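You operate a simulated robot arm through the tools that you are given. There is no shell and no other tool.

Carry out the task below with a simulated robot arm. There is one attempt and no reset: what you move stays moved.

Task
Lap the unfinished segment till its display shows zero; put the stone back.
Fine: leave the finished segments alone. Set down upright: lapping stone.

Only the result counts: the job must be done as asked and must still hold three seconds after the hand-in. Knocking over, shifting, dropping, spilling or breaking anything else fails it.

Robot
A 7-joint arm with a two-finger parallel gripper, fixed in place. Base frame: the origin is on the floor under the middle of its stand, x ahead of it, y to its left, z up. Readings come in cm, rad, newtons and seconds.
With the tool pointing down near the work surface it reaches from about 38 to 88 cm from the base axis. Its first joint turns from -2.897 to 2.897 rad. Payload 3.43 kg.
The TCP is the grasp point between the finger pads, 3.4 cm short of the fingertips. In the tool frame z runs along the fingers and y along their closing line. The gripper opens to 12.8 cm. The fingers are 2.4 cm wide and 1.2 cm thick; the gripper's body (4.8 by 13 cm) begins 9.6 cm behind the TCP.
Orientation is told as [roll, pitch, yaw] about the base's x, y, z axes, in that order, counted from this pose: with the fingers straight down and closing along the base's y, the tool's x points along the base's -x, its y along +y and its z along -z.

Tools
- The arm moves only by the tool apply_moves. Its arguments are lists of equal length, an entry for each row: "dp": the shift along the tool's x, y, z in cm, a list of three; "angular": the turn, a rotation vector about the tool's x, y, z in degrees, a list of three; "gripper": the closure, from 0 (fully open) to 1 (shut). In form: {"dp": [[x, y, z], ...], "angular": [[ax, ay, az], ...], "gripper": [gripper, ...]}. A call has 1 to 20 rows; each row shifts and turns the commanded pose from where the row before left it, along the tool's axes as they then stand. Rows are played at 5 a second. More than 5 cm and 0.15 rad between two rows, or a gripper value outside its range, and nothing of the call is played. A pose out of reach is approached as far as the arm can. The call stops where the force on the tool passes 40 N (or 10 N more than at its start, if that is more) or the arm is blocked; 0.2 s more then pass. Each finger travels about 15.3 cm/s and halts on what it meets, pressing with about 25 N; the grip force reading is that of the motor and also rises with nothing between the fingers. The clock runs only during rows and for 0.2 s after the last one: add rows that do not move to give the fingers time. It gives the time, the measured TCP pose, the force on the tool (base axes), the opening and the grip force at its end, in the units of the frame above (readings bear some noise), with the torque about the TCP (base axes, N m) and any sound that the robot's microphone picked up, and new pictures: "views" is both (left out), scene, wrist or none.
- Cameras (640 x 400 px; columns grow to the right, rows downward): "scene" is fixed at [21.93, 50.04, 166.04]; the picture's right is [-0.99, -0.17, 0.00], its down [-0.09, 0.54, -0.84] and it looks along [0.14, -0.83, -0.55] (base axes); focal length 322 px, centre (320, 200). "wrist" rides on the gripper at [7.6, -1.1, -16] in the tool frame; the picture's right is [0.15, 0.99, 0.00], its down [-0.88, 0.13, -0.46] and it looks along [-0.45, 0.07, 0.89] (tool axes); focal length 234 px, centre (320, 200). There is no depth. A picture from a camera that has moved, and an enlarged one, comes with that camera's place and axes in the base frame and with its lens.
- close_up(camera, box): a new picture of the part [left, top, right, bottom] of that camera's present view, enlarged. The clock stands still meanwhile.
- sign_off(): hands the job in; it is judged then, once.

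Nothing tells you positions but the pictures and the camera data. Unless the task says otherwise, let go and move clear before handing in.

The tools are called after "Call:" as name(argument=value, ...) on one line, values as JSON. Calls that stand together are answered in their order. apply_moves: Moves the arm, as the interface text tells. Its arguments: {"type":"object","properties":{"dp":{"type":"array","items":{"type":"array","items":{"type":"number"}}},"angular":{"type":"array","items":{"type":"array","items":{"type":"number"}}},"gripper":{"type":"array","items":{"type":"number"}},"views":{"type":"string","enum":["both","scene","wrist","none"]}},"required":["dp","angular","gripper"]} The other tools are called the same way: close_up (camera, box) takes an enlarged picture of a part of a camera's view; sign_off () hands the job in.

At the start:

```text
clock: 0.0
eef_pos: [36.89, -41.77, 116.12]
tcp_rot: [0.0, 0.001, -0.001]
contact_force: [-0.1, -0.1, 0.8]
ft_torque: [0.01, 0.02, 0.0]
finger_gap: 12.82
gripper_force: 0.0
```

scene: 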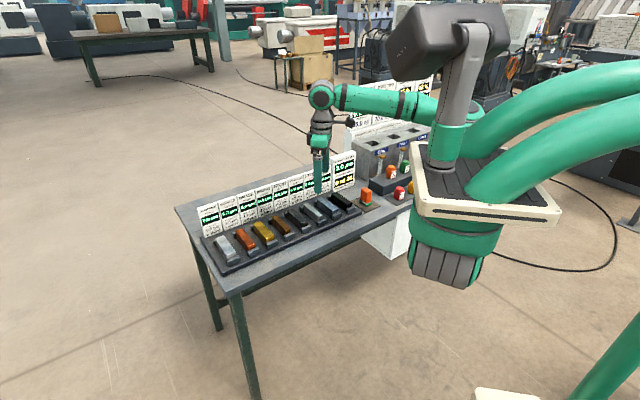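
wrist: 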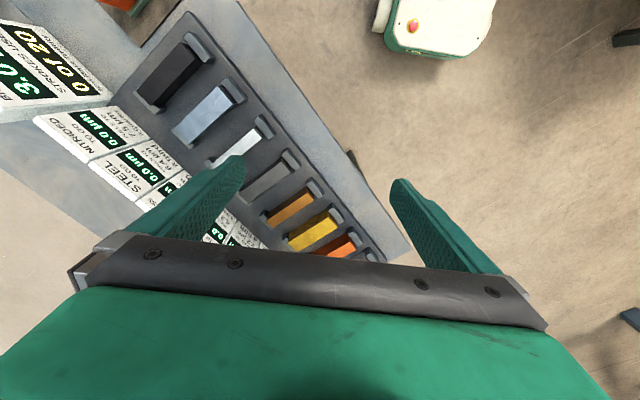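

I see a bench with a row of coloured metal segments, each with a display behind it, and a rack with stones to the right. I'll take close-ups to read the displays and find the stones.

Call:
close_up(camera="scene", box=[190, 140, 370, 275])

Call:
close_up(camera="scene", box=[320, 80, 440, 220])

Call:
close_up(camera="wrist", box=[0, 0, 260, 260])

Call:
close_up(camera="wrist", box=[180, 100, 420, 280])

```text
2.96 times, centred on (280, 208) of scene
camera zoom: at [21.93, 50.04, 166.04], right [-0.99, -0.17, 0.0], down [-0.09, 0.54, -0.84], along [0.14, -0.83, -0.55], focal length 954 px, centre (438, 178)
```

zoom: 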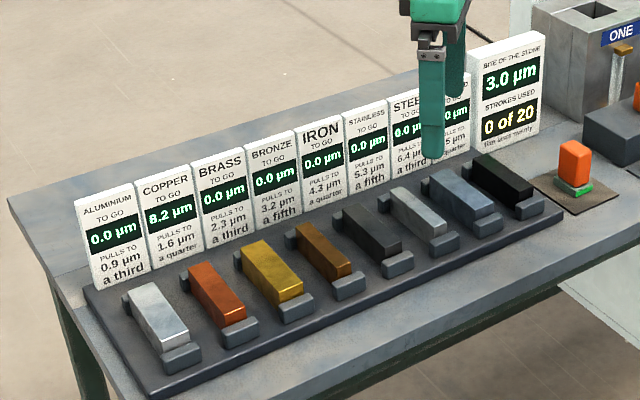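

```text
2.86 times, centred on (380, 150) of scene
camera zoom: at [21.93, 50.04, 166.04], right [-0.99, -0.17, 0.0], down [-0.09, 0.54, -0.84], along [0.14, -0.83, -0.55], focal length 920 px, centre (149, 343)
```

zoom: 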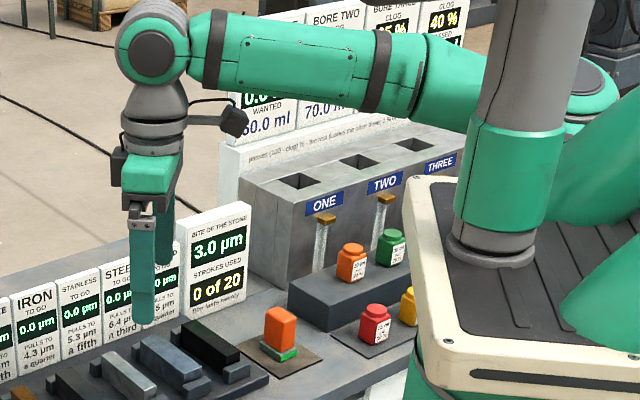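

```text
1.54 times, centred on (130, 130) of wrist
camera zoom: at [29.31, -43.0, 131.9], right [-0.15, 0.99, 0.0], down [0.88, 0.13, 0.46], along [0.45, 0.07, -0.89], focal length 360 px, centre (612, 308)
```

zoom: 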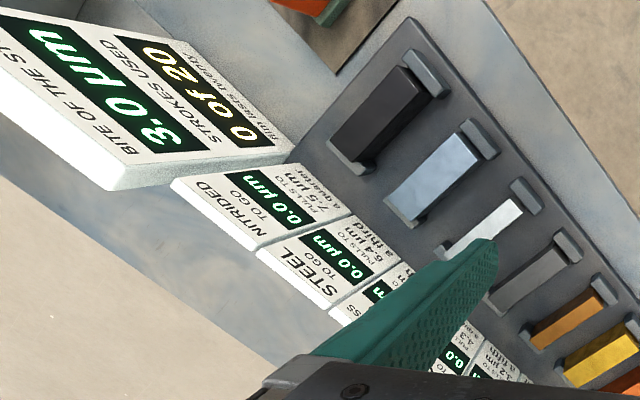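

```text
2.22 times, centred on (300, 190) of wrist
camera zoom: at [29.31, -43.0, 131.9], right [-0.15, 0.99, 0.0], down [0.88, 0.13, 0.46], along [0.45, 0.07, -0.89], focal length 520 px, centre (364, 222)
```

zoom: 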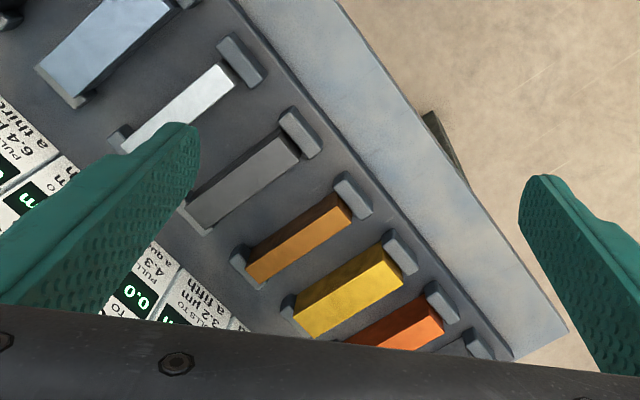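

The copper segment appears to be the unfinished one (8.2 µm to go). I'll read the copper placard, the stone placard and the orange stone on its mat more closely.

Call:
close_up(camera="scene", box=[195, 185, 275, 245])

Call:
close_up(camera="scene", box=[315, 145, 365, 195])

Call:
close_up(camera="scene", box=[335, 170, 415, 220])

Call:
close_up(camera="scene", box=[260, 165, 340, 215])

Call:
close_up(camera="scene", box=[340, 65, 440, 145])

Call:
close_up(camera="wrist", box=[0, 20, 120, 120])

```text
6.67 times, centred on (235, 215) of scene
camera zoom: at [21.93, 50.04, 166.04], right [-0.99, -0.17, 0.0], down [-0.09, 0.54, -0.84], along [0.14, -0.83, -0.55], focal length 2147 px, centre (887, 100)
```

zoom: 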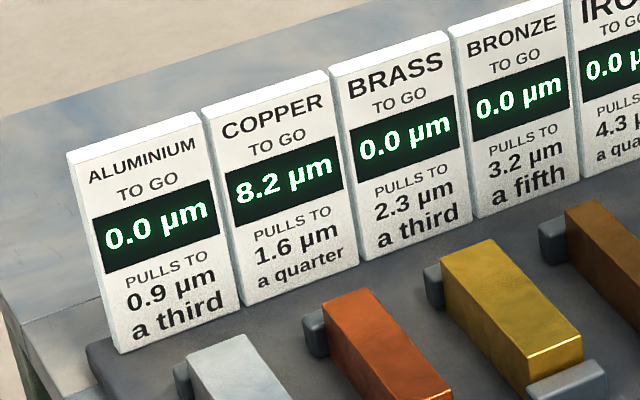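

```text
8.00 times, centred on (340, 170) of scene
camera zoom: at [21.93, 50.04, 166.04], right [-0.99, -0.17, 0.0], down [-0.09, 0.54, -0.84], along [0.14, -0.83, -0.55], focal length 2577 px, centre (160, 440)
```

zoom: 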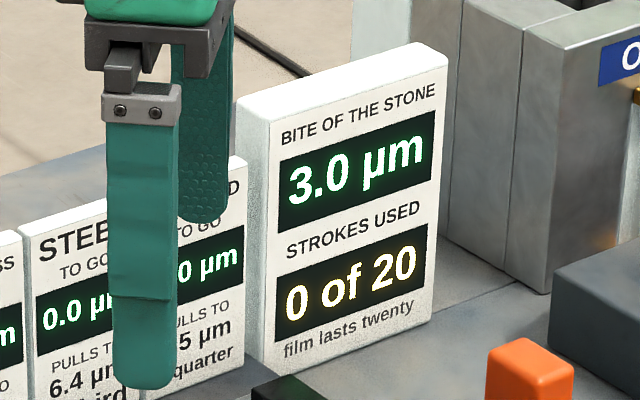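

```text
8.00 times, centred on (375, 195) of scene
camera zoom: at [21.93, 50.04, 166.04], right [-0.99, -0.17, 0.0], down [-0.09, 0.54, -0.84], along [0.14, -0.83, -0.55], focal length 2577 px, centre (-120, 240)
```

zoom: 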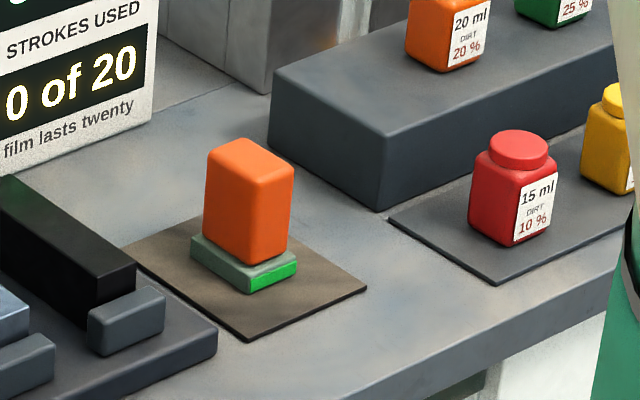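

```text
8.00 times, centred on (300, 190) of scene
camera zoom: at [21.93, 50.04, 166.04], right [-0.99, -0.17, 0.0], down [-0.09, 0.54, -0.84], along [0.14, -0.83, -0.55], focal length 2577 px, centre (480, 280)
```

zoom: 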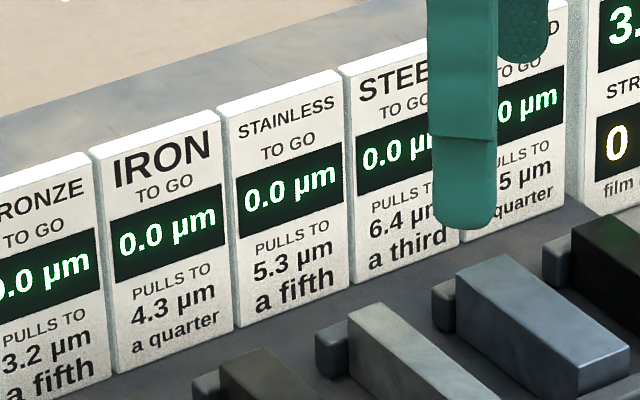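

```text
5.00 times, centred on (390, 105) of scene
camera zoom: at [21.93, 50.04, 166.04], right [-0.99, -0.17, 0.0], down [-0.09, 0.54, -0.84], along [0.14, -0.83, -0.55], focal length 1610 px, centre (-30, 675)
```

zoom: 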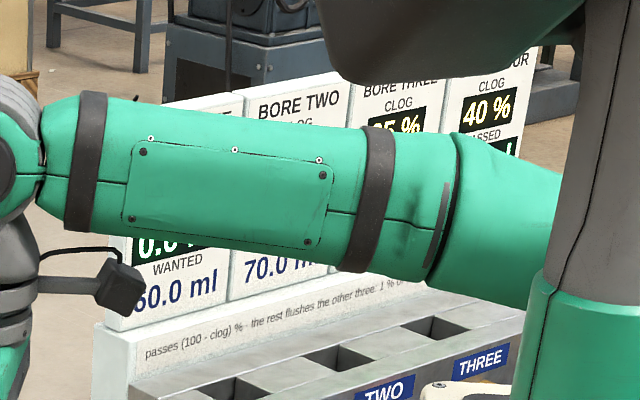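

```text
4.00 times, centred on (60, 70) of wrist
camera zoom: at [29.31, -43.0, 131.9], right [-0.15, 0.99, 0.0], down [0.88, 0.13, 0.46], along [0.45, 0.07, -0.89], focal length 937 px, centre (1360, 720)
```

zoom: 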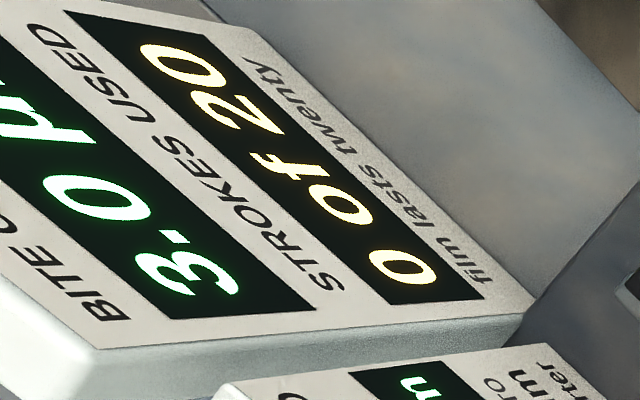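

Copper reads 8.2 µm and every other segment reads 0.0. The lapping stone is the orange-handled block with the grey-green base, on its mat near (22, -73). I'll square the tool to the bench, which sits at about 45°, and move above the stone to look at it.

Call:
apply_moves(dp=[[0, 0, 0], [0, 0, 0], [0, 0, 0], [0, 0, 0], [0, 0, 0], [0, 0, 0], [-1, -4, 0], [-1, -4, 0], [-1, -4, 0], [-1, -4, 0], [-1, -4, 0], [-1, -4, 0], [0, 0, 0]], angular=[[0, 0, 7.5], [0, 0, 7.5], [0, 0, 7.5], [0, 0, 7.5], [0, 0, 7.5], [0, 0, 7.5], [0, 0, 0], [0, 0, 0], [0, 0, 0], [0, 0, 0], [0, 0, 0], [0, 0, 0], [0, 0, 0]], gripper=[0, 0, 0, 0, 0, 0, 0, 0, 0, 0, 0, 0, 0])

```text
clock: 2.8
eef_pos: [24.01, -62.85, 116.12]
tcp_rot: [0.001, -0.001, -0.787]
contact_force: [-0.1, -0.2, 0.2]
ft_torque: [-0.01, 0.02, 0.03]
finger_gap: 12.82
gripper_force: 0.1
camera wrist: at [17.95, -58.37, 131.92], right [0.6, 0.8, 0.0], down [0.71, -0.53, 0.46], along [0.37, -0.27, -0.89], focal length 234 px, centre (320, 200)
```

scene: 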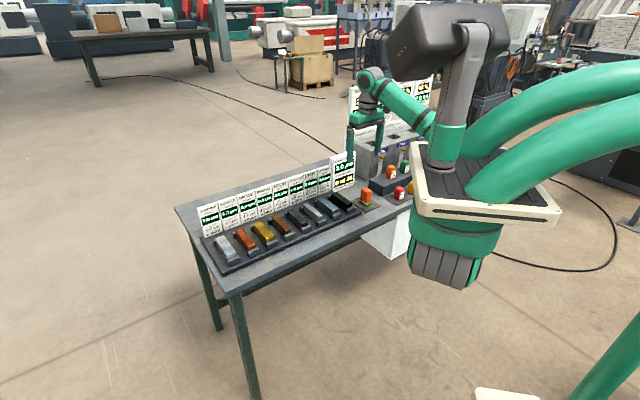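
wrist: 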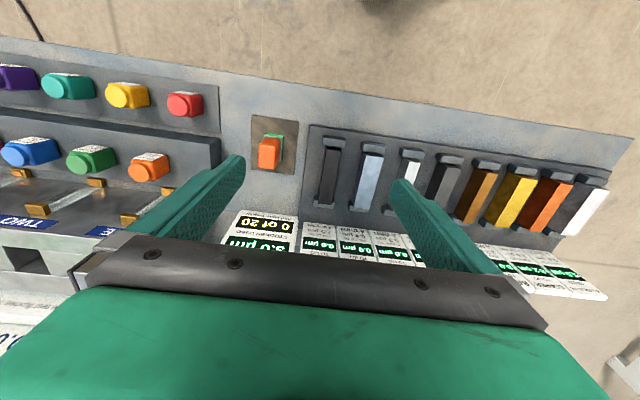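

The wrist view now shows the whole row: the stone is on its mat, with the copper segment second from the right end. I'll zoom in to measure both.

Call:
close_up(camera="wrist", box=[230, 100, 350, 200])

Call:
close_up(camera="wrist", box=[430, 130, 630, 300])

Call:
close_up(camera="scene", box=[215, 215, 275, 265])

Call:
close_up(camera="scene", box=[340, 175, 400, 220])

```text
4.00 times, centred on (290, 150) of wrist
camera zoom: at [17.95, -58.37, 131.92], right [0.6, 0.8, 0.0], down [0.71, -0.53, 0.46], along [0.37, -0.27, -0.89], focal length 937 px, centre (440, 400)
```

zoom: 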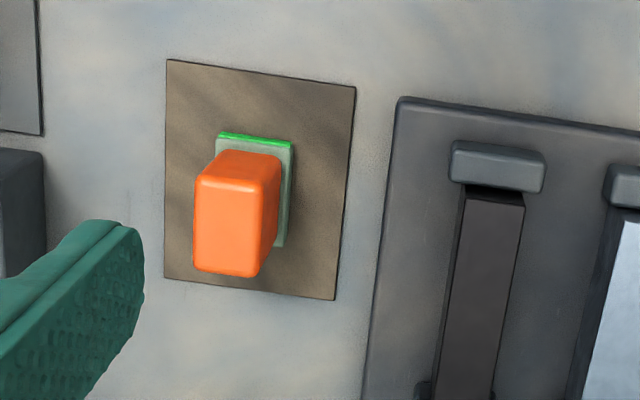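

```text
2.35 times, centred on (530, 215) of wrist
camera zoom: at [17.95, -58.37, 131.92], right [0.6, 0.8, 0.0], down [0.71, -0.53, 0.46], along [0.37, -0.27, -0.89], focal length 551 px, centre (-174, 165)
```

zoom: 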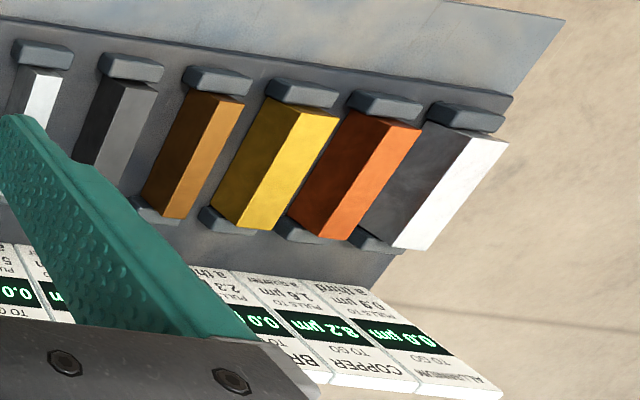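

```text
8.00 times, centred on (245, 240) of scene
camera zoom: at [21.93, 50.04, 166.04], right [-0.99, -0.17, 0.0], down [-0.09, 0.54, -0.84], along [0.14, -0.83, -0.55], focal length 2577 px, centre (920, -120)
```

zoom: 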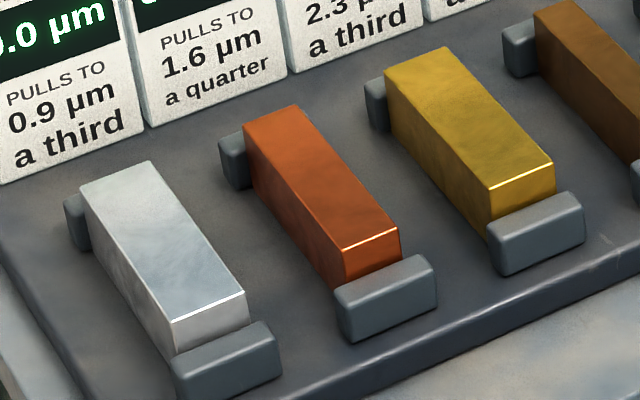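

```text
8.89 times, centred on (370, 198) of scene
camera zoom: at [21.93, 50.04, 166.04], right [-0.99, -0.17, 0.0], down [-0.09, 0.54, -0.84], along [0.14, -0.83, -0.55], focal length 2863 px, centre (-124, 222)
```

zoom: 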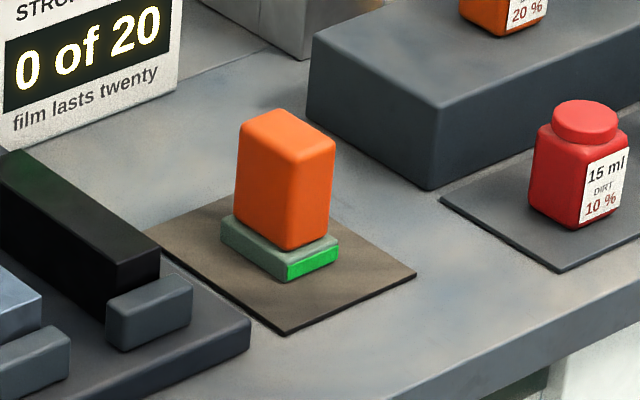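

I place the stone's handle top near (22.1, -72.9, 91.8) with its slab top near z≈86.8, and the copper segment's top near (63.9, -34.7, 90.7). Both lie along the 45° bench axes. Next I'll half-close the gripper and move above the stone at a safe height to check alignment.

Call:
apply_moves(dp=[[-1.93, -2.81, 0], [-1.93, -2.81, 0], [-1.92, -2.82, 0], [0, 0, 4], [0, 0, 4], [0, 0, 4], [0, 0, 0], [0, 0, 0]], angular=[[0, 0, 0], [0, 0, 0], [0, 0, 0], [0, 0, 0], [0, 0, 0], [0, 0, 0], [0, 0, 0], [0, 0, 0]], gripper=[0.5, 0.5, 0.5, 0.5, 0.5, 0.5, 0.5, 0.5])

```text
clock: 4.6
eef_pos: [22.21, -73.05, 103.97]
tcp_rot: [0.001, 0.0, -0.784]
contact_force: [-0.3, 0.0, 0.6]
ft_torque: [-0.02, -0.01, -0.03]
finger_gap: 6.4
gripper_force: 0.1
camera wrist: at [16.11, -68.56, 119.94], right [0.6, 0.8, 0.0], down [0.71, -0.53, 0.46], along [0.37, -0.27, -0.89], focal length 234 px, centre (320, 200)
```

scene: 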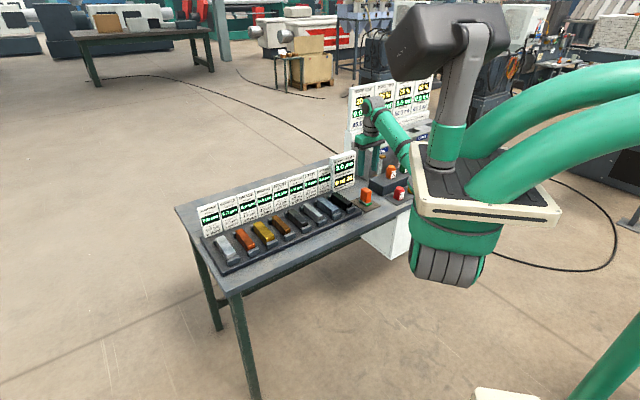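
wrist: 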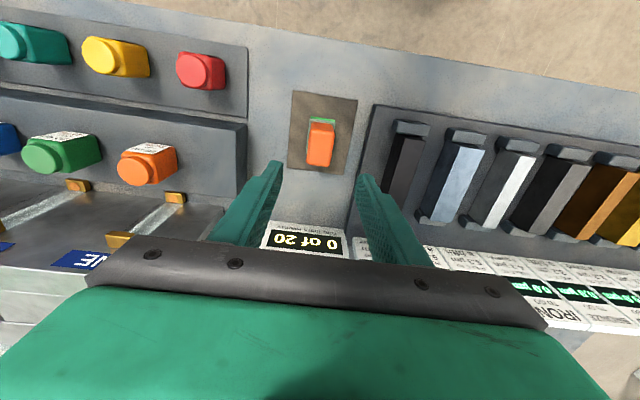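

Call:
close_up(camera="wrist", box=[270, 80, 370, 180])

Call:
close_up(camera="scene", box=[330, 130, 410, 215])

```text
4.00 times, centred on (320, 130) of wrist
camera zoom: at [16.11, -68.56, 119.94], right [0.6, 0.8, 0.0], down [0.71, -0.53, 0.46], along [0.37, -0.27, -0.89], focal length 937 px, centre (320, 480)
```

zoom: 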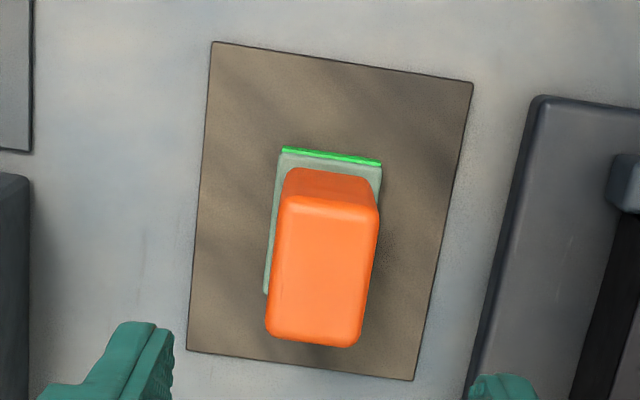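

```text
4.71 times, centred on (370, 172) of scene
camera zoom: at [21.93, 50.04, 166.04], right [-0.99, -0.17, 0.0], down [-0.09, 0.54, -0.84], along [0.14, -0.83, -0.55], focal length 1516 px, centre (85, 329)
```

zoom: 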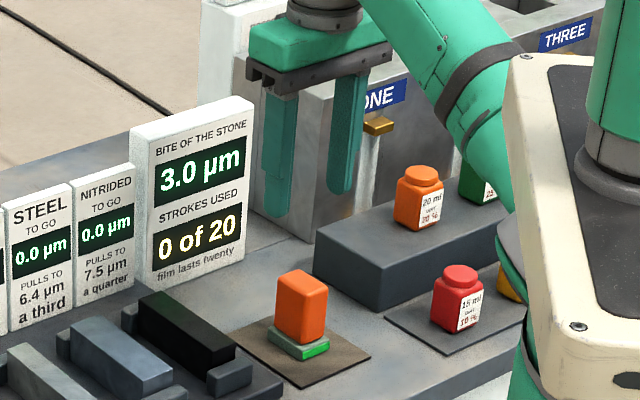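

The TCP is lined up over the handle to within 2 mm. I'll descend so the fingertips stay just above the slab, and check before closing.

Call:
apply_moves(dp=[[0.15, 0.1, 2], [0, 0, 3], [0, 0, 3], [0, 0, 2], [0, 0, 1], [0, 0, 0.5], [0, 0, 0.5], [0, 0, 0.5], [0, 0, 0], [0, 0, 0]], angular=[[0, 0, 0], [0, 0, 0], [0, 0, 0], [0, 0, 0], [0, 0, 0], [0, 0, 0], [0, 0, 0], [0, 0, 0], [0, 0, 0], [0, 0, 0]], gripper=[0.5, 0.5, 0.5, 0.5, 0.5, 0.5, 0.5, 0.5, 0.5, 0.5])

Call:
close_up(camera="scene", box=[330, 140, 410, 215])

Call:
close_up(camera="wrist", box=[220, 80, 420, 230])

```text
clock: 6.8
eef_pos: [22.15, -72.9, 91.37]
tcp_rot: [0.001, -0.001, -0.787]
contact_force: [-0.2, 0.4, 0.4]
ft_torque: [0.01, 0.0, 0.02]
finger_gap: 6.4
gripper_force: 0.2
camera wrist: at [16.08, -68.38, 107.37], right [0.6, 0.8, 0.0], down [0.71, -0.53, 0.46], along [0.37, -0.27, -0.89], focal length 234 px, centre (320, 200)
```

scene: 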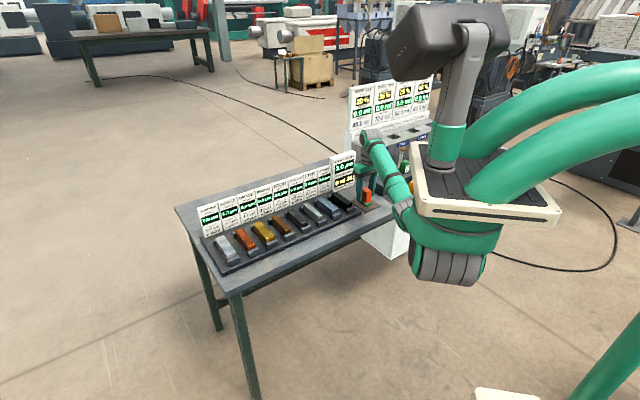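
wrist: 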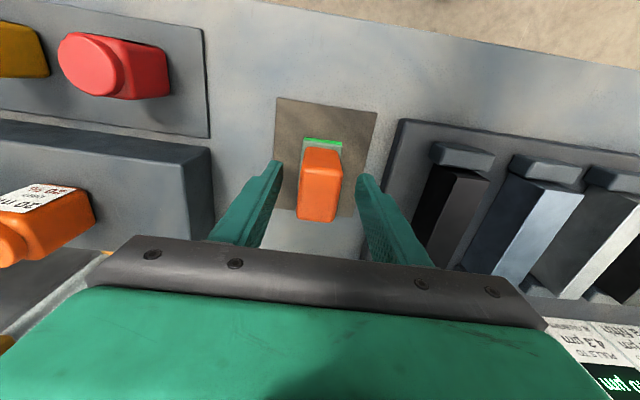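

```text
5.33 times, centred on (370, 178) of scene
camera zoom: at [21.93, 50.04, 166.04], right [-0.99, -0.17, 0.0], down [-0.09, 0.54, -0.84], along [0.14, -0.83, -0.55], focal length 1718 px, centre (53, 320)
```

zoom: 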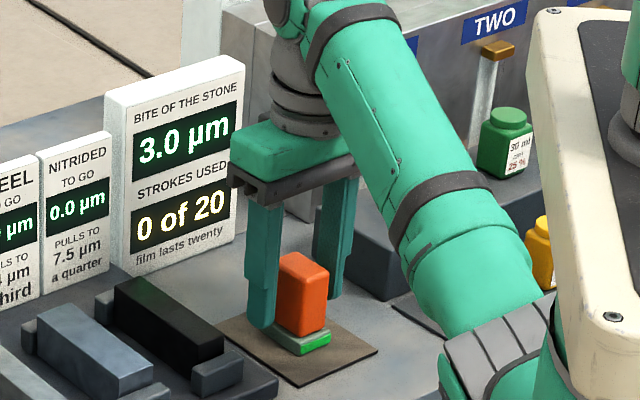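

```text
2.67 times, centred on (320, 155) of wrist
camera zoom: at [16.08, -68.38, 107.37], right [0.6, 0.8, 0.0], down [0.71, -0.53, 0.46], along [0.37, -0.27, -0.89], focal length 624 px, centre (320, 320)
```

zoom: 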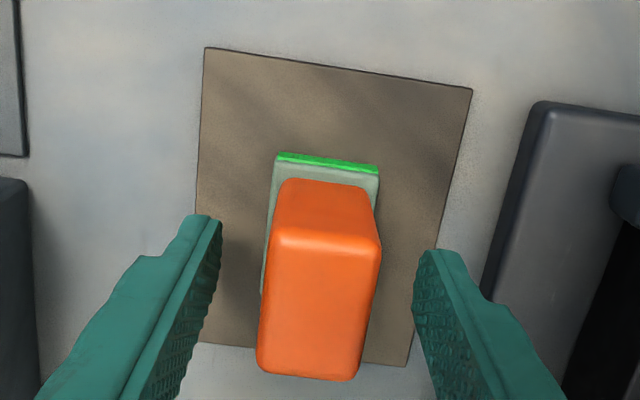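

The handle sits centred between the fingers. I'll go 3 mm lower and close.

Call:
apply_moves(dp=[[0, 0, 0.3], [0, 0, 0], [0, 0, 0], [0, 0, 0], [0, 0, 0], [0, 0, 0]], angular=[[0, 0, 0], [0, 0, 0], [0, 0, 0], [0, 0, 0], [0, 0, 0], [0, 0, 0]], gripper=[0.5, 0.6, 0.75, 1, 1, 1])

Call:
close_up(camera="wrist", box=[220, 80, 420, 230])

```text
clock: 8.2
eef_pos: [22.17, -72.94, 91.13]
tcp_rot: [-0.001, 0.001, -0.787]
contact_force: [-1.4, -1.0, -0.1]
ft_torque: [-0.06, 0.0, -0.01]
finger_gap: 2.97
gripper_force: 24.9
camera wrist: at [16.07, -68.38, 107.08], right [0.6, 0.8, 0.0], down [0.71, -0.53, 0.46], along [0.37, -0.27, -0.89], focal length 234 px, centre (320, 200)
```

scene: 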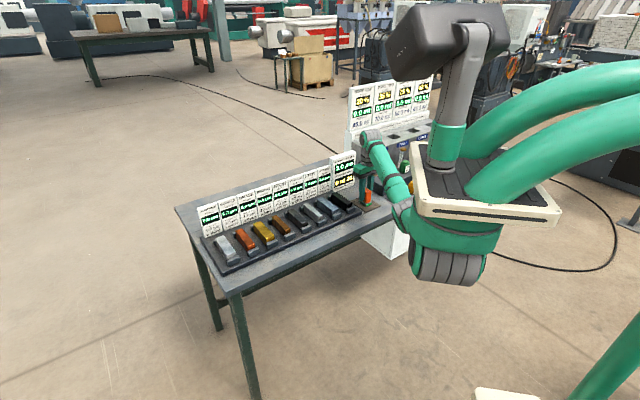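
wrist: 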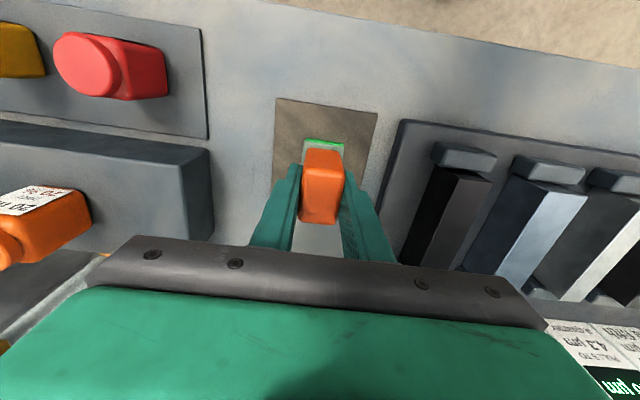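

```text
2.67 times, centred on (320, 155) of wrist
camera zoom: at [16.07, -68.38, 107.08], right [0.6, 0.8, 0.0], down [0.71, -0.53, 0.46], along [0.37, -0.27, -0.89], focal length 624 px, centre (320, 320)
```

zoom: 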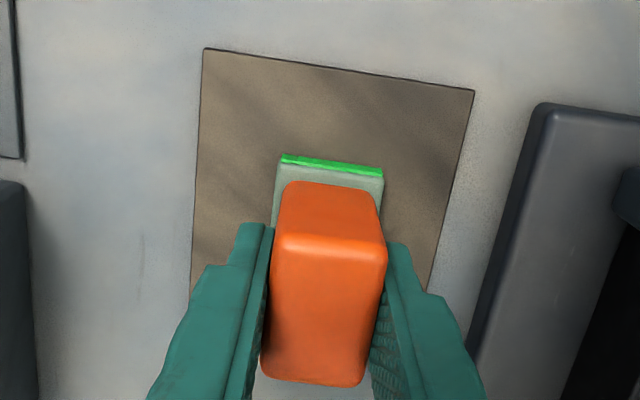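

The stone is gripped (gap 2.97 cm, 25 N). I'll lift it straight up 12 cm before moving along the row toward copper.

Call:
apply_moves(dp=[[0, 0, -0.5], [0, 0, -1.5], [0, 0, -2.5], [0, 0, -2.5], [0, 0, -2.5], [0, 0, -2.5], [0, 0, 0]], angular=[[0, 0, 0], [0, 0, 0], [0, 0, 0], [0, 0, 0], [0, 0, 0], [0, 0, 0], [0, 0, 0]], gripper=[1, 1, 1, 1, 1, 1, 1])

Call:
close_up(camera="scene", box=[330, 120, 410, 215])

```text
clock: 9.8
eef_pos: [22.18, -72.83, 103.37]
tcp_rot: [0.001, -0.001, -0.787]
contact_force: [-0.5, -0.5, -2.3]
ft_torque: [0.02, 0.01, -0.03]
finger_gap: 2.97
gripper_force: 25.5
camera wrist: at [16.09, -68.39, 119.21], right [0.6, 0.8, 0.0], down [0.71, -0.53, 0.46], along [0.37, -0.27, -0.89], focal length 234 px, centre (320, 200)
```

scene: 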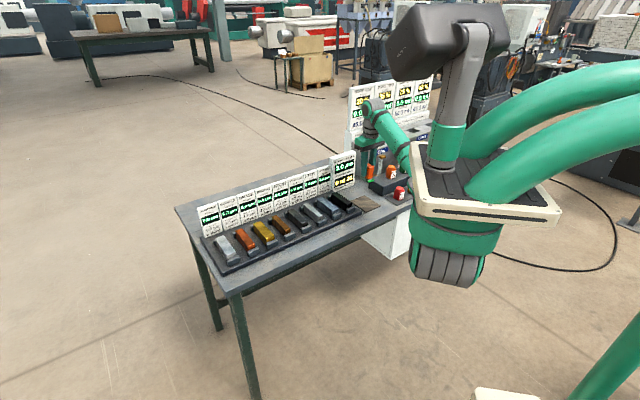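
wrist: 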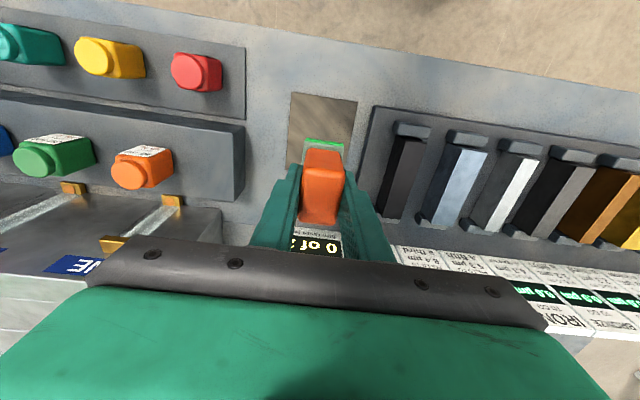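

```text
4.21 times, centred on (370, 168) of scene
camera zoom: at [21.93, 50.04, 166.04], right [-0.99, -0.17, 0.0], down [-0.09, 0.54, -0.84], along [0.14, -0.83, -0.55], focal length 1356 px, centre (110, 337)
```

zoom: 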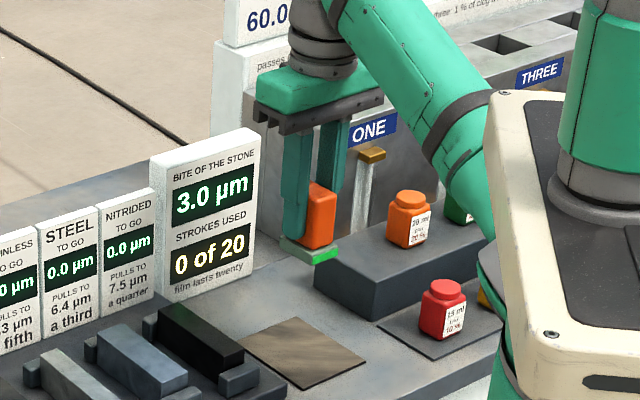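

The stone hangs upright and clear. I'll carry it along the row at this height to above copper, about 56 cm along the tool's y axis.

Call:
apply_moves(dp=[[0, 2.2, 0], [0, 4, 0], [0, 4, 0], [0, 4, 0], [0, 4, 0], [0, 4, 0], [0, 4, 0], [0, 4, 0], [0, 4, 0], [0, 4, 0], [0, 4, 0], [0, 4, 0], [0, 4, 0], [0, 3.5, 0], [0, 2.5, 0], [0, 0, 0], [0, 0, 0]], angular=[[0, 0, 0], [0, 0, 0], [0, 0, 0], [0, 0, 0], [0, 0, 0], [0, 0, 0], [0, 0, 0], [0, 0, 0], [0, 0, 0], [0, 0, 0], [0, 0, 0], [0, 0, 0], [0, 0, 0], [0, 0, 0], [0, 0, 0], [0, 0, 0], [0, 0, 0]], gripper=[1, 1, 1, 1, 1, 1, 1, 1, 1, 1, 1, 1, 1, 1, 1, 1, 1])

Call:
close_up(camera="scene", box=[190, 150, 300, 270])

Call:
close_up(camera="wrist", box=[220, 60, 460, 260])

```text
clock: 13.4
eef_pos: [61.93, -33.15, 103.07]
tcp_rot: [-0.001, 0.001, -0.788]
contact_force: [-0.5, -0.4, -2.8]
ft_torque: [-0.01, -0.01, 0.04]
finger_gap: 2.96
gripper_force: 25.2
camera wrist: at [55.8, -28.62, 119.03], right [0.6, 0.8, 0.0], down [0.71, -0.53, 0.46], along [0.37, -0.27, -0.89], focal length 234 px, centre (320, 200)
```

scene: 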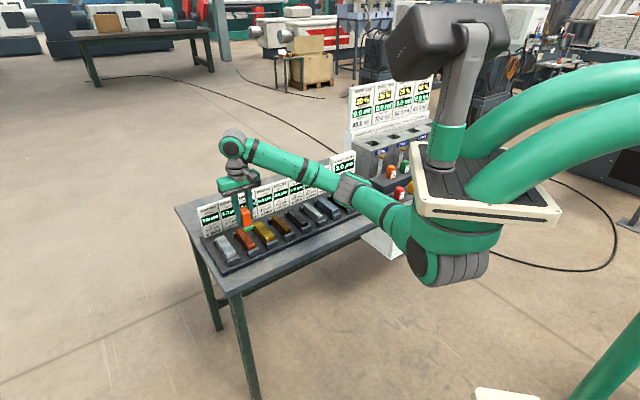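
wrist: 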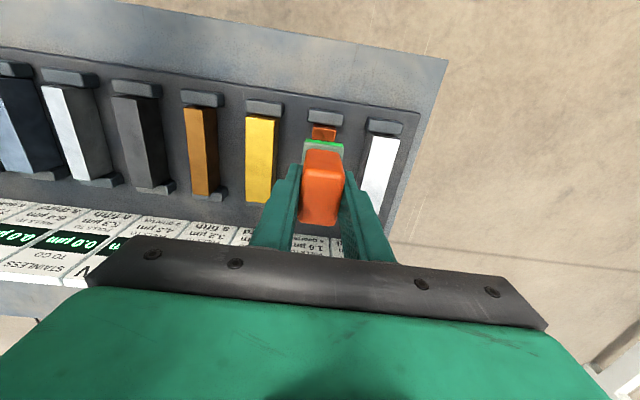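

```text
3.33 times, centred on (245, 210) of scene
camera zoom: at [21.93, 50.04, 166.04], right [-0.99, -0.17, 0.0], down [-0.09, 0.54, -0.84], along [0.14, -0.83, -0.55], focal length 1074 px, centre (570, 167)
```

zoom: 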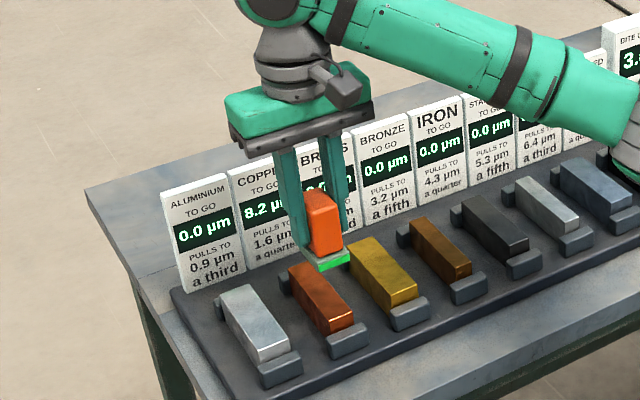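

```text
2.00 times, centred on (340, 160) of wrist
camera zoom: at [55.8, -28.62, 119.03], right [0.6, 0.8, 0.0], down [0.71, -0.53, 0.46], along [0.37, -0.27, -0.89], focal length 468 px, centre (280, 280)
```

zoom: 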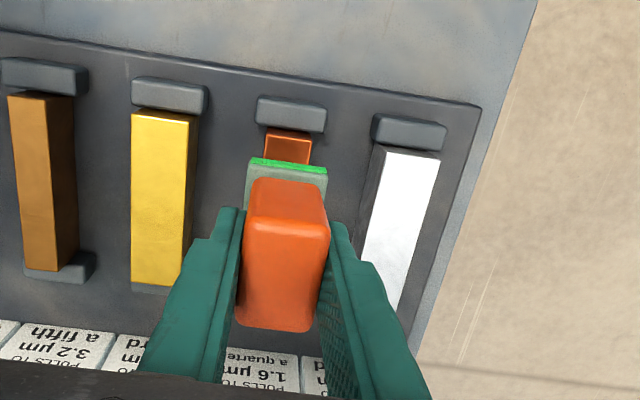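

The stone is over copper, about 2 to 3 mm short in u. I'll shift 0.25 cm and lower to just above the surface, then recheck alignment.

Call:
apply_moves(dp=[[0, 0.25, 1.5], [0, 0, 2], [0, 0, 1.5], [0, 0, 0], [0, 0, 0]], angular=[[0, 0, 0], [0, 0, 0], [0, 0, 0], [0, 0, 0], [0, 0, 0]], gripper=[1, 1, 1, 1, 1])

Call:
close_up(camera="scene", box=[205, 180, 285, 270])

Call:
close_up(camera="wrist", box=[220, 60, 420, 230])

```text
clock: 14.6
eef_pos: [62.24, -32.99, 98.12]
tcp_rot: [0.0, 0.001, -0.785]
contact_force: [-0.6, 0.1, -3.1]
ft_torque: [-0.04, -0.01, 0.0]
finger_gap: 2.98
gripper_force: 24.8
camera wrist: at [56.02, -28.51, 114.11], right [0.6, 0.8, 0.0], down [0.71, -0.53, 0.46], along [0.37, -0.27, -0.89], focal length 234 px, centre (320, 200)
```

scene: 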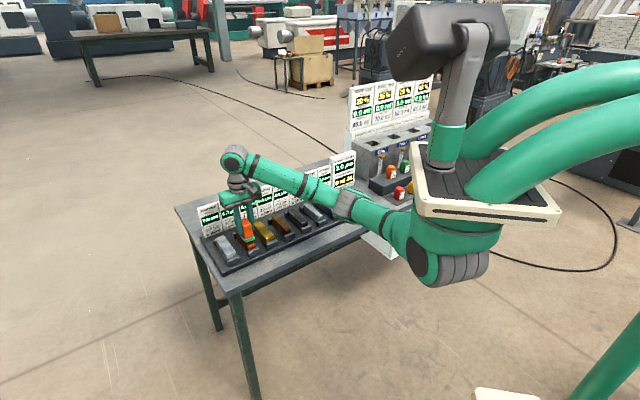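
wrist: 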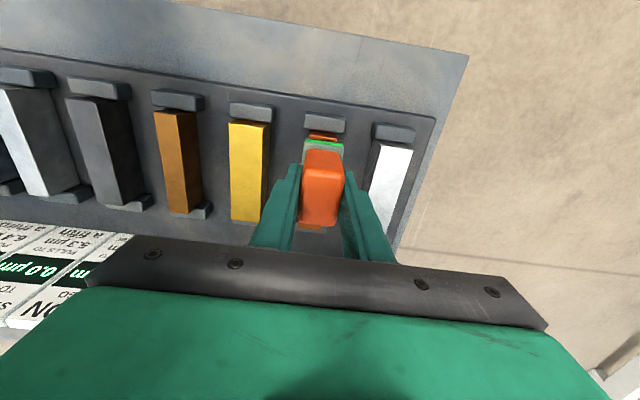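

```text
4.44 times, centred on (245, 225) of scene
camera zoom: at [21.93, 50.04, 166.04], right [-0.99, -0.17, 0.0], down [-0.09, 0.54, -0.84], along [0.14, -0.83, -0.55], focal length 1432 px, centre (653, 89)
```

zoom: 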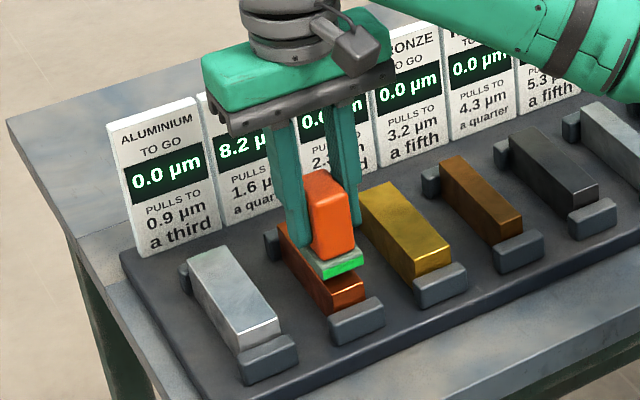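

```text
2.35 times, centred on (320, 145) of wrist
camera zoom: at [56.02, -28.51, 114.11], right [0.6, 0.8, 0.0], down [0.71, -0.53, 0.46], along [0.37, -0.27, -0.89], focal length 551 px, centre (320, 329)
```

zoom: 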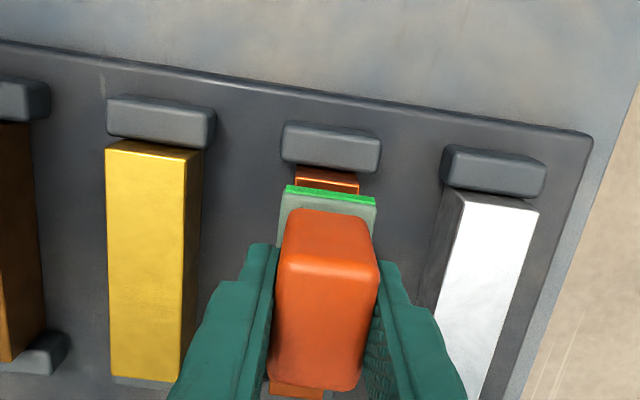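

Alignment over copper is within 2 mm. I'll lower gently and watch the vertical force for first contact.

Call:
apply_moves(dp=[[0, 0, 0.7], [0, 0, 0.5], [0, 0, 0.3], [0, 0, 0]], angular=[[0, 0, 0], [0, 0, 0], [0, 0, 0], [0, 0, 0]], gripper=[1, 1, 1, 1], views="none")

```text
clock: 15.6
eef_pos: [62.18, -33.08, 96.67]
tcp_rot: [0.002, 0.0, -0.785]
contact_force: [-0.1, 0.9, 5.6]
ft_torque: [0.16, 0.19, 0.01]
finger_gap: 2.99
gripper_force: 25.3
```

Contact came at z≈96.7, with a torque suggesting the load is at the stone's near edge. I'll look before pressing further.

Call:
close_up(camera="scene", box=[225, 205, 275, 260])

Call:
close_up(camera="wrist", box=[260, 90, 400, 230])

Call:
close_up(camera="scene", box=[315, 140, 365, 195])

```text
7.27 times, centred on (250, 232) of scene
camera zoom: at [21.93, 50.04, 166.04], right [-0.99, -0.17, 0.0], down [-0.09, 0.54, -0.84], along [0.14, -0.83, -0.55], focal length 2342 px, centre (829, -36)
```

zoom: 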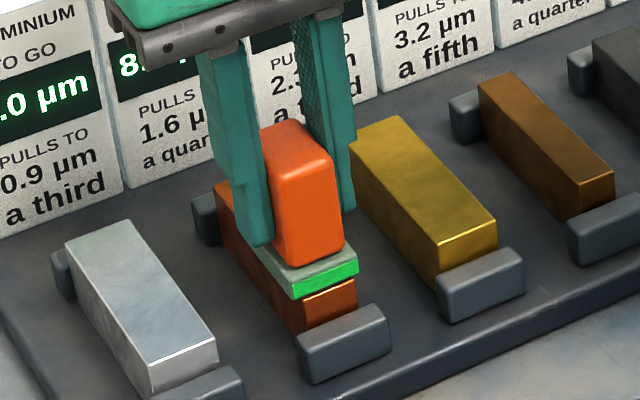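

```text
2.86 times, centred on (330, 160) of wrist
camera zoom: at [55.99, -28.51, 112.66], right [0.6, 0.8, 0.0], down [0.71, -0.53, 0.46], along [0.37, -0.27, -0.89], focal length 669 px, centre (291, 314)
```

zoom: 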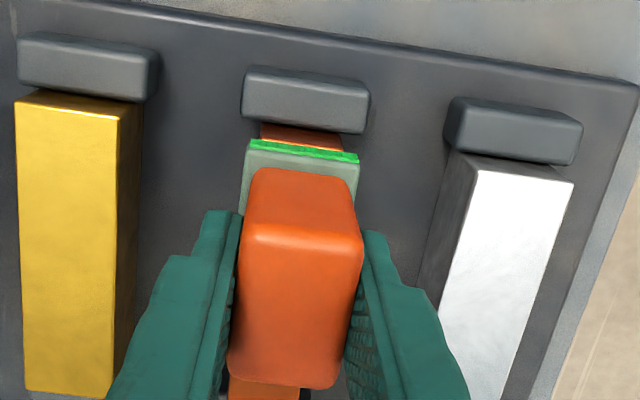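

```text
7.27 times, centred on (340, 168) of scene
camera zoom: at [21.93, 50.04, 166.04], right [-0.99, -0.17, 0.0], down [-0.09, 0.54, -0.84], along [0.14, -0.83, -0.55], focal length 2342 px, centre (174, 436)
```

zoom: 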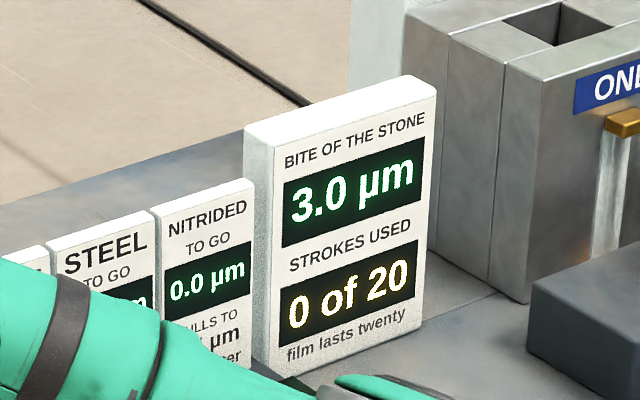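

The stone rests on the copper top with the display still at 0 strokes. I'll make a trial stroke toward the far end, about 5 cm, keeping this light press.

Call:
apply_moves(dp=[[-0.4, 0, 0], [-0.5, 0, 0], [-0.5, 0, 0], [-0.5, 0, 0], [-0.5, 0, 0], [-0.5, 0, 0], [-0.5, 0, 0], [-0.5, 0, 0], [-0.5, 0, 0], [-0.4, 0, 0], [0, 0, 0]], angular=[[0, 0, 0], [0, 0, 0], [0, 0, 0], [0, 0, 0], [0, 0, 0], [0, 0, 0], [0, 0, 0], [0, 0, 0], [0, 0, 0], [0, 0, 0], [0, 0, 0]], gripper=[1, 1, 1, 1, 1, 1, 1, 1, 1, 1, 1])

Call:
close_up(camera="scene", box=[205, 180, 285, 260])

Call:
close_up(camera="scene", box=[315, 140, 365, 195])

Call:
close_up(camera="wrist", box=[260, 90, 400, 230])

```text
clock: 18.0
eef_pos: [65.64, -36.42, 96.68]
tcp_rot: [-0.001, 0.0, -0.786]
contact_force: [-1.3, 2.3, 12.8]
ft_torque: [0.42, 0.47, 0.0]
finger_gap: 3.0
gripper_force: 25.4
camera wrist: at [59.42, -31.9, 112.65], right [0.6, 0.8, 0.0], down [0.71, -0.53, 0.46], along [0.37, -0.27, -0.89], focal length 234 px, centre (320, 200)
```

scene: 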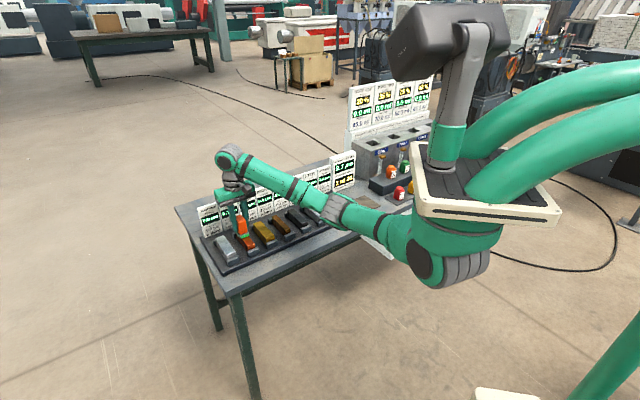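
wrist: 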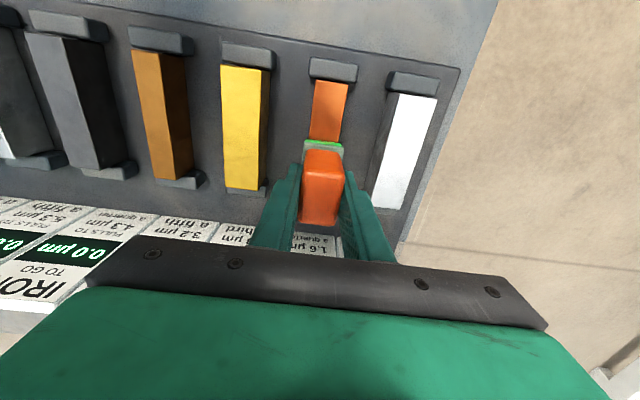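

```text
5.00 times, centred on (245, 220) of scene
camera zoom: at [21.93, 50.04, 166.04], right [-0.99, -0.17, 0.0], down [-0.09, 0.54, -0.84], along [0.14, -0.83, -0.55], focal length 1610 px, centre (695, 100)
```

zoom: 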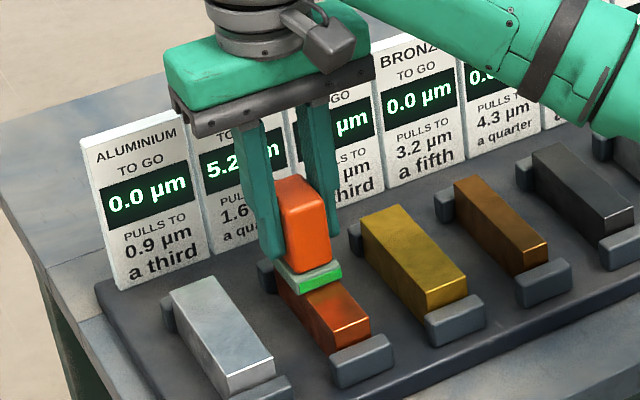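

```text
7.27 times, centred on (340, 168) of scene
camera zoom: at [21.93, 50.04, 166.04], right [-0.99, -0.17, 0.0], down [-0.09, 0.54, -0.84], along [0.14, -0.83, -0.55], focal length 2342 px, centre (174, 436)
```

zoom: 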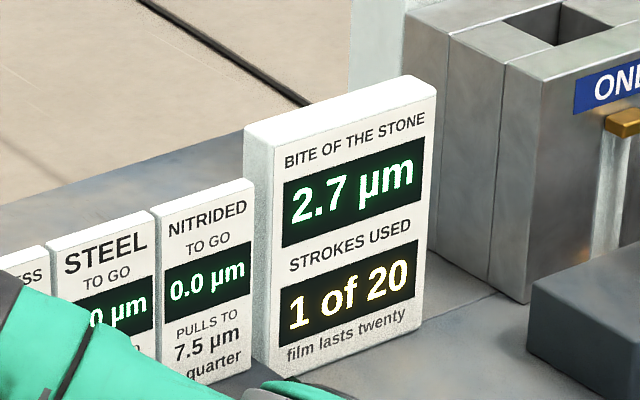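

```text
2.86 times, centred on (330, 160) of wrist
camera zoom: at [59.42, -31.9, 112.65], right [0.6, 0.8, 0.0], down [0.71, -0.53, 0.46], along [0.37, -0.27, -0.89], focal length 669 px, centre (291, 314)
```

zoom: 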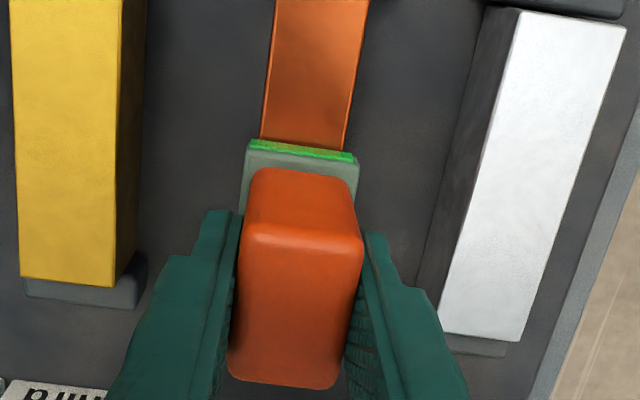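

The stroke counted: copper went from 8.2 to 5.2, the bite dropped to 2.7, and strokes used reads 1 of 20. The stone is now near the segment's far end, still leaning on its near edge, so I'll ease the pressure and pitch the tool slightly to seat it flat.

Call:
apply_moves(dp=[[0, 0, -0.08], [0, 0, 0], [0, 0, 0]], angular=[[0, 0, 0], [0, 0.8, 0], [0, 0, 0]], gripper=[1, 1, 1], views="none")

```text
clock: 18.8
eef_pos: [65.58, -36.33, 96.75]
tcp_rot: [0.0, 0.014, -0.787]
contact_force: [2.1, -1.3, 4.9]
ft_torque: [-0.25, -0.26, -0.03]
finger_gap: 2.98
gripper_force: 24.8
```

That slightly over-corrected, so I'll take half of it back. Then I'll slide back toward the near end under the same light press and see whether the return counts as a stroke.

Call:
apply_moves(dp=[[0, 0, 0], [0.4, 0, 0], [0.5, 0, 0], [0.5, 0, 0], [0.5, 0, 0], [0.5, 0, 0], [0.5, 0, 0], [0.5, 0, 0], [0.5, 0, 0], [0.5, 0, 0], [0.4, 0, 0], [0, 0, 0]], angular=[[0, -0.4, 0], [0, 0, 0], [0, 0, 0], [0, 0, 0], [0, 0, 0], [0, 0, 0], [0, 0, 0], [0, 0, 0], [0, 0, 0], [0, 0, 0], [0, 0, 0], [0, 0, 0]], gripper=[1, 1, 1, 1, 1, 1, 1, 1, 1, 1, 1, 1])

Call:
close_up(camera="scene", box=[205, 180, 285, 260])

Call:
close_up(camera="scene", box=[315, 140, 365, 195])

```text
clock: 21.4
eef_pos: [62.11, -33.03, 96.76]
tcp_rot: [0.001, 0.006, -0.787]
contact_force: [0.3, 0.4, -3.1]
ft_torque: [0.0, -0.01, 0.0]
finger_gap: 2.99
gripper_force: 25.1
camera wrist: at [56.11, -28.59, 112.75], right [0.6, 0.8, 0.0], down [0.72, -0.53, 0.45], along [0.36, -0.27, -0.89], focal length 234 px, centre (320, 200)
```

scene: 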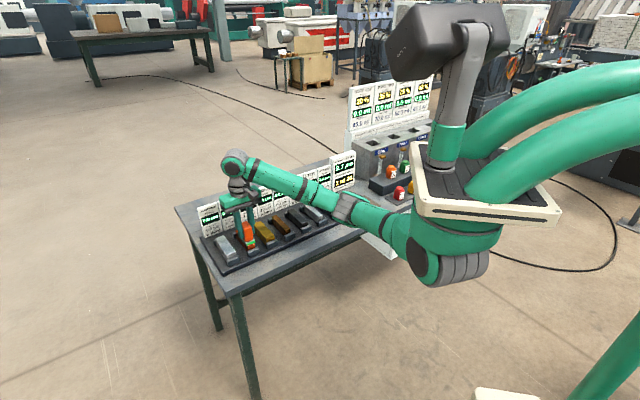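
wrist: 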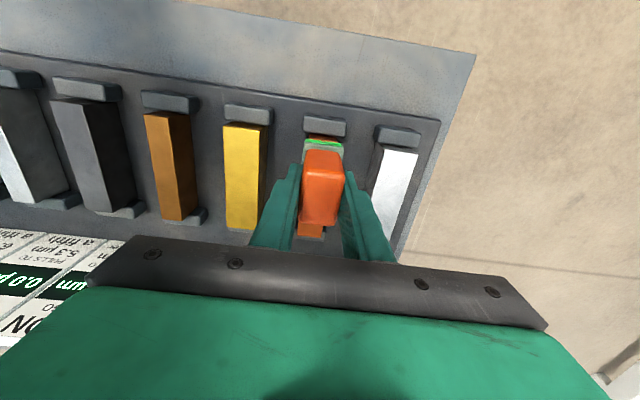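

```text
5.00 times, centred on (245, 220) of scene
camera zoom: at [21.93, 50.04, 166.04], right [-0.99, -0.17, 0.0], down [-0.09, 0.54, -0.84], along [0.14, -0.83, -0.55], focal length 1610 px, centre (695, 100)
```

zoom: 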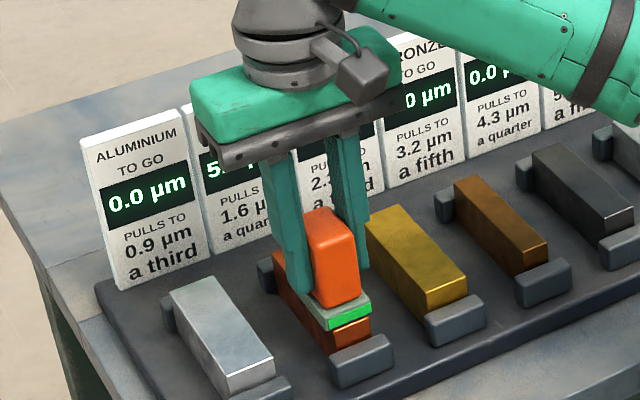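

```text
7.27 times, centred on (340, 168) of scene
camera zoom: at [21.93, 50.04, 166.04], right [-0.99, -0.17, 0.0], down [-0.09, 0.54, -0.84], along [0.14, -0.83, -0.55], focal length 2342 px, centre (174, 436)
```

zoom: 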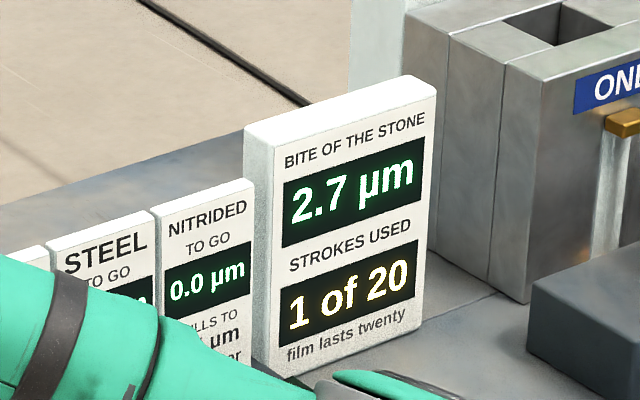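

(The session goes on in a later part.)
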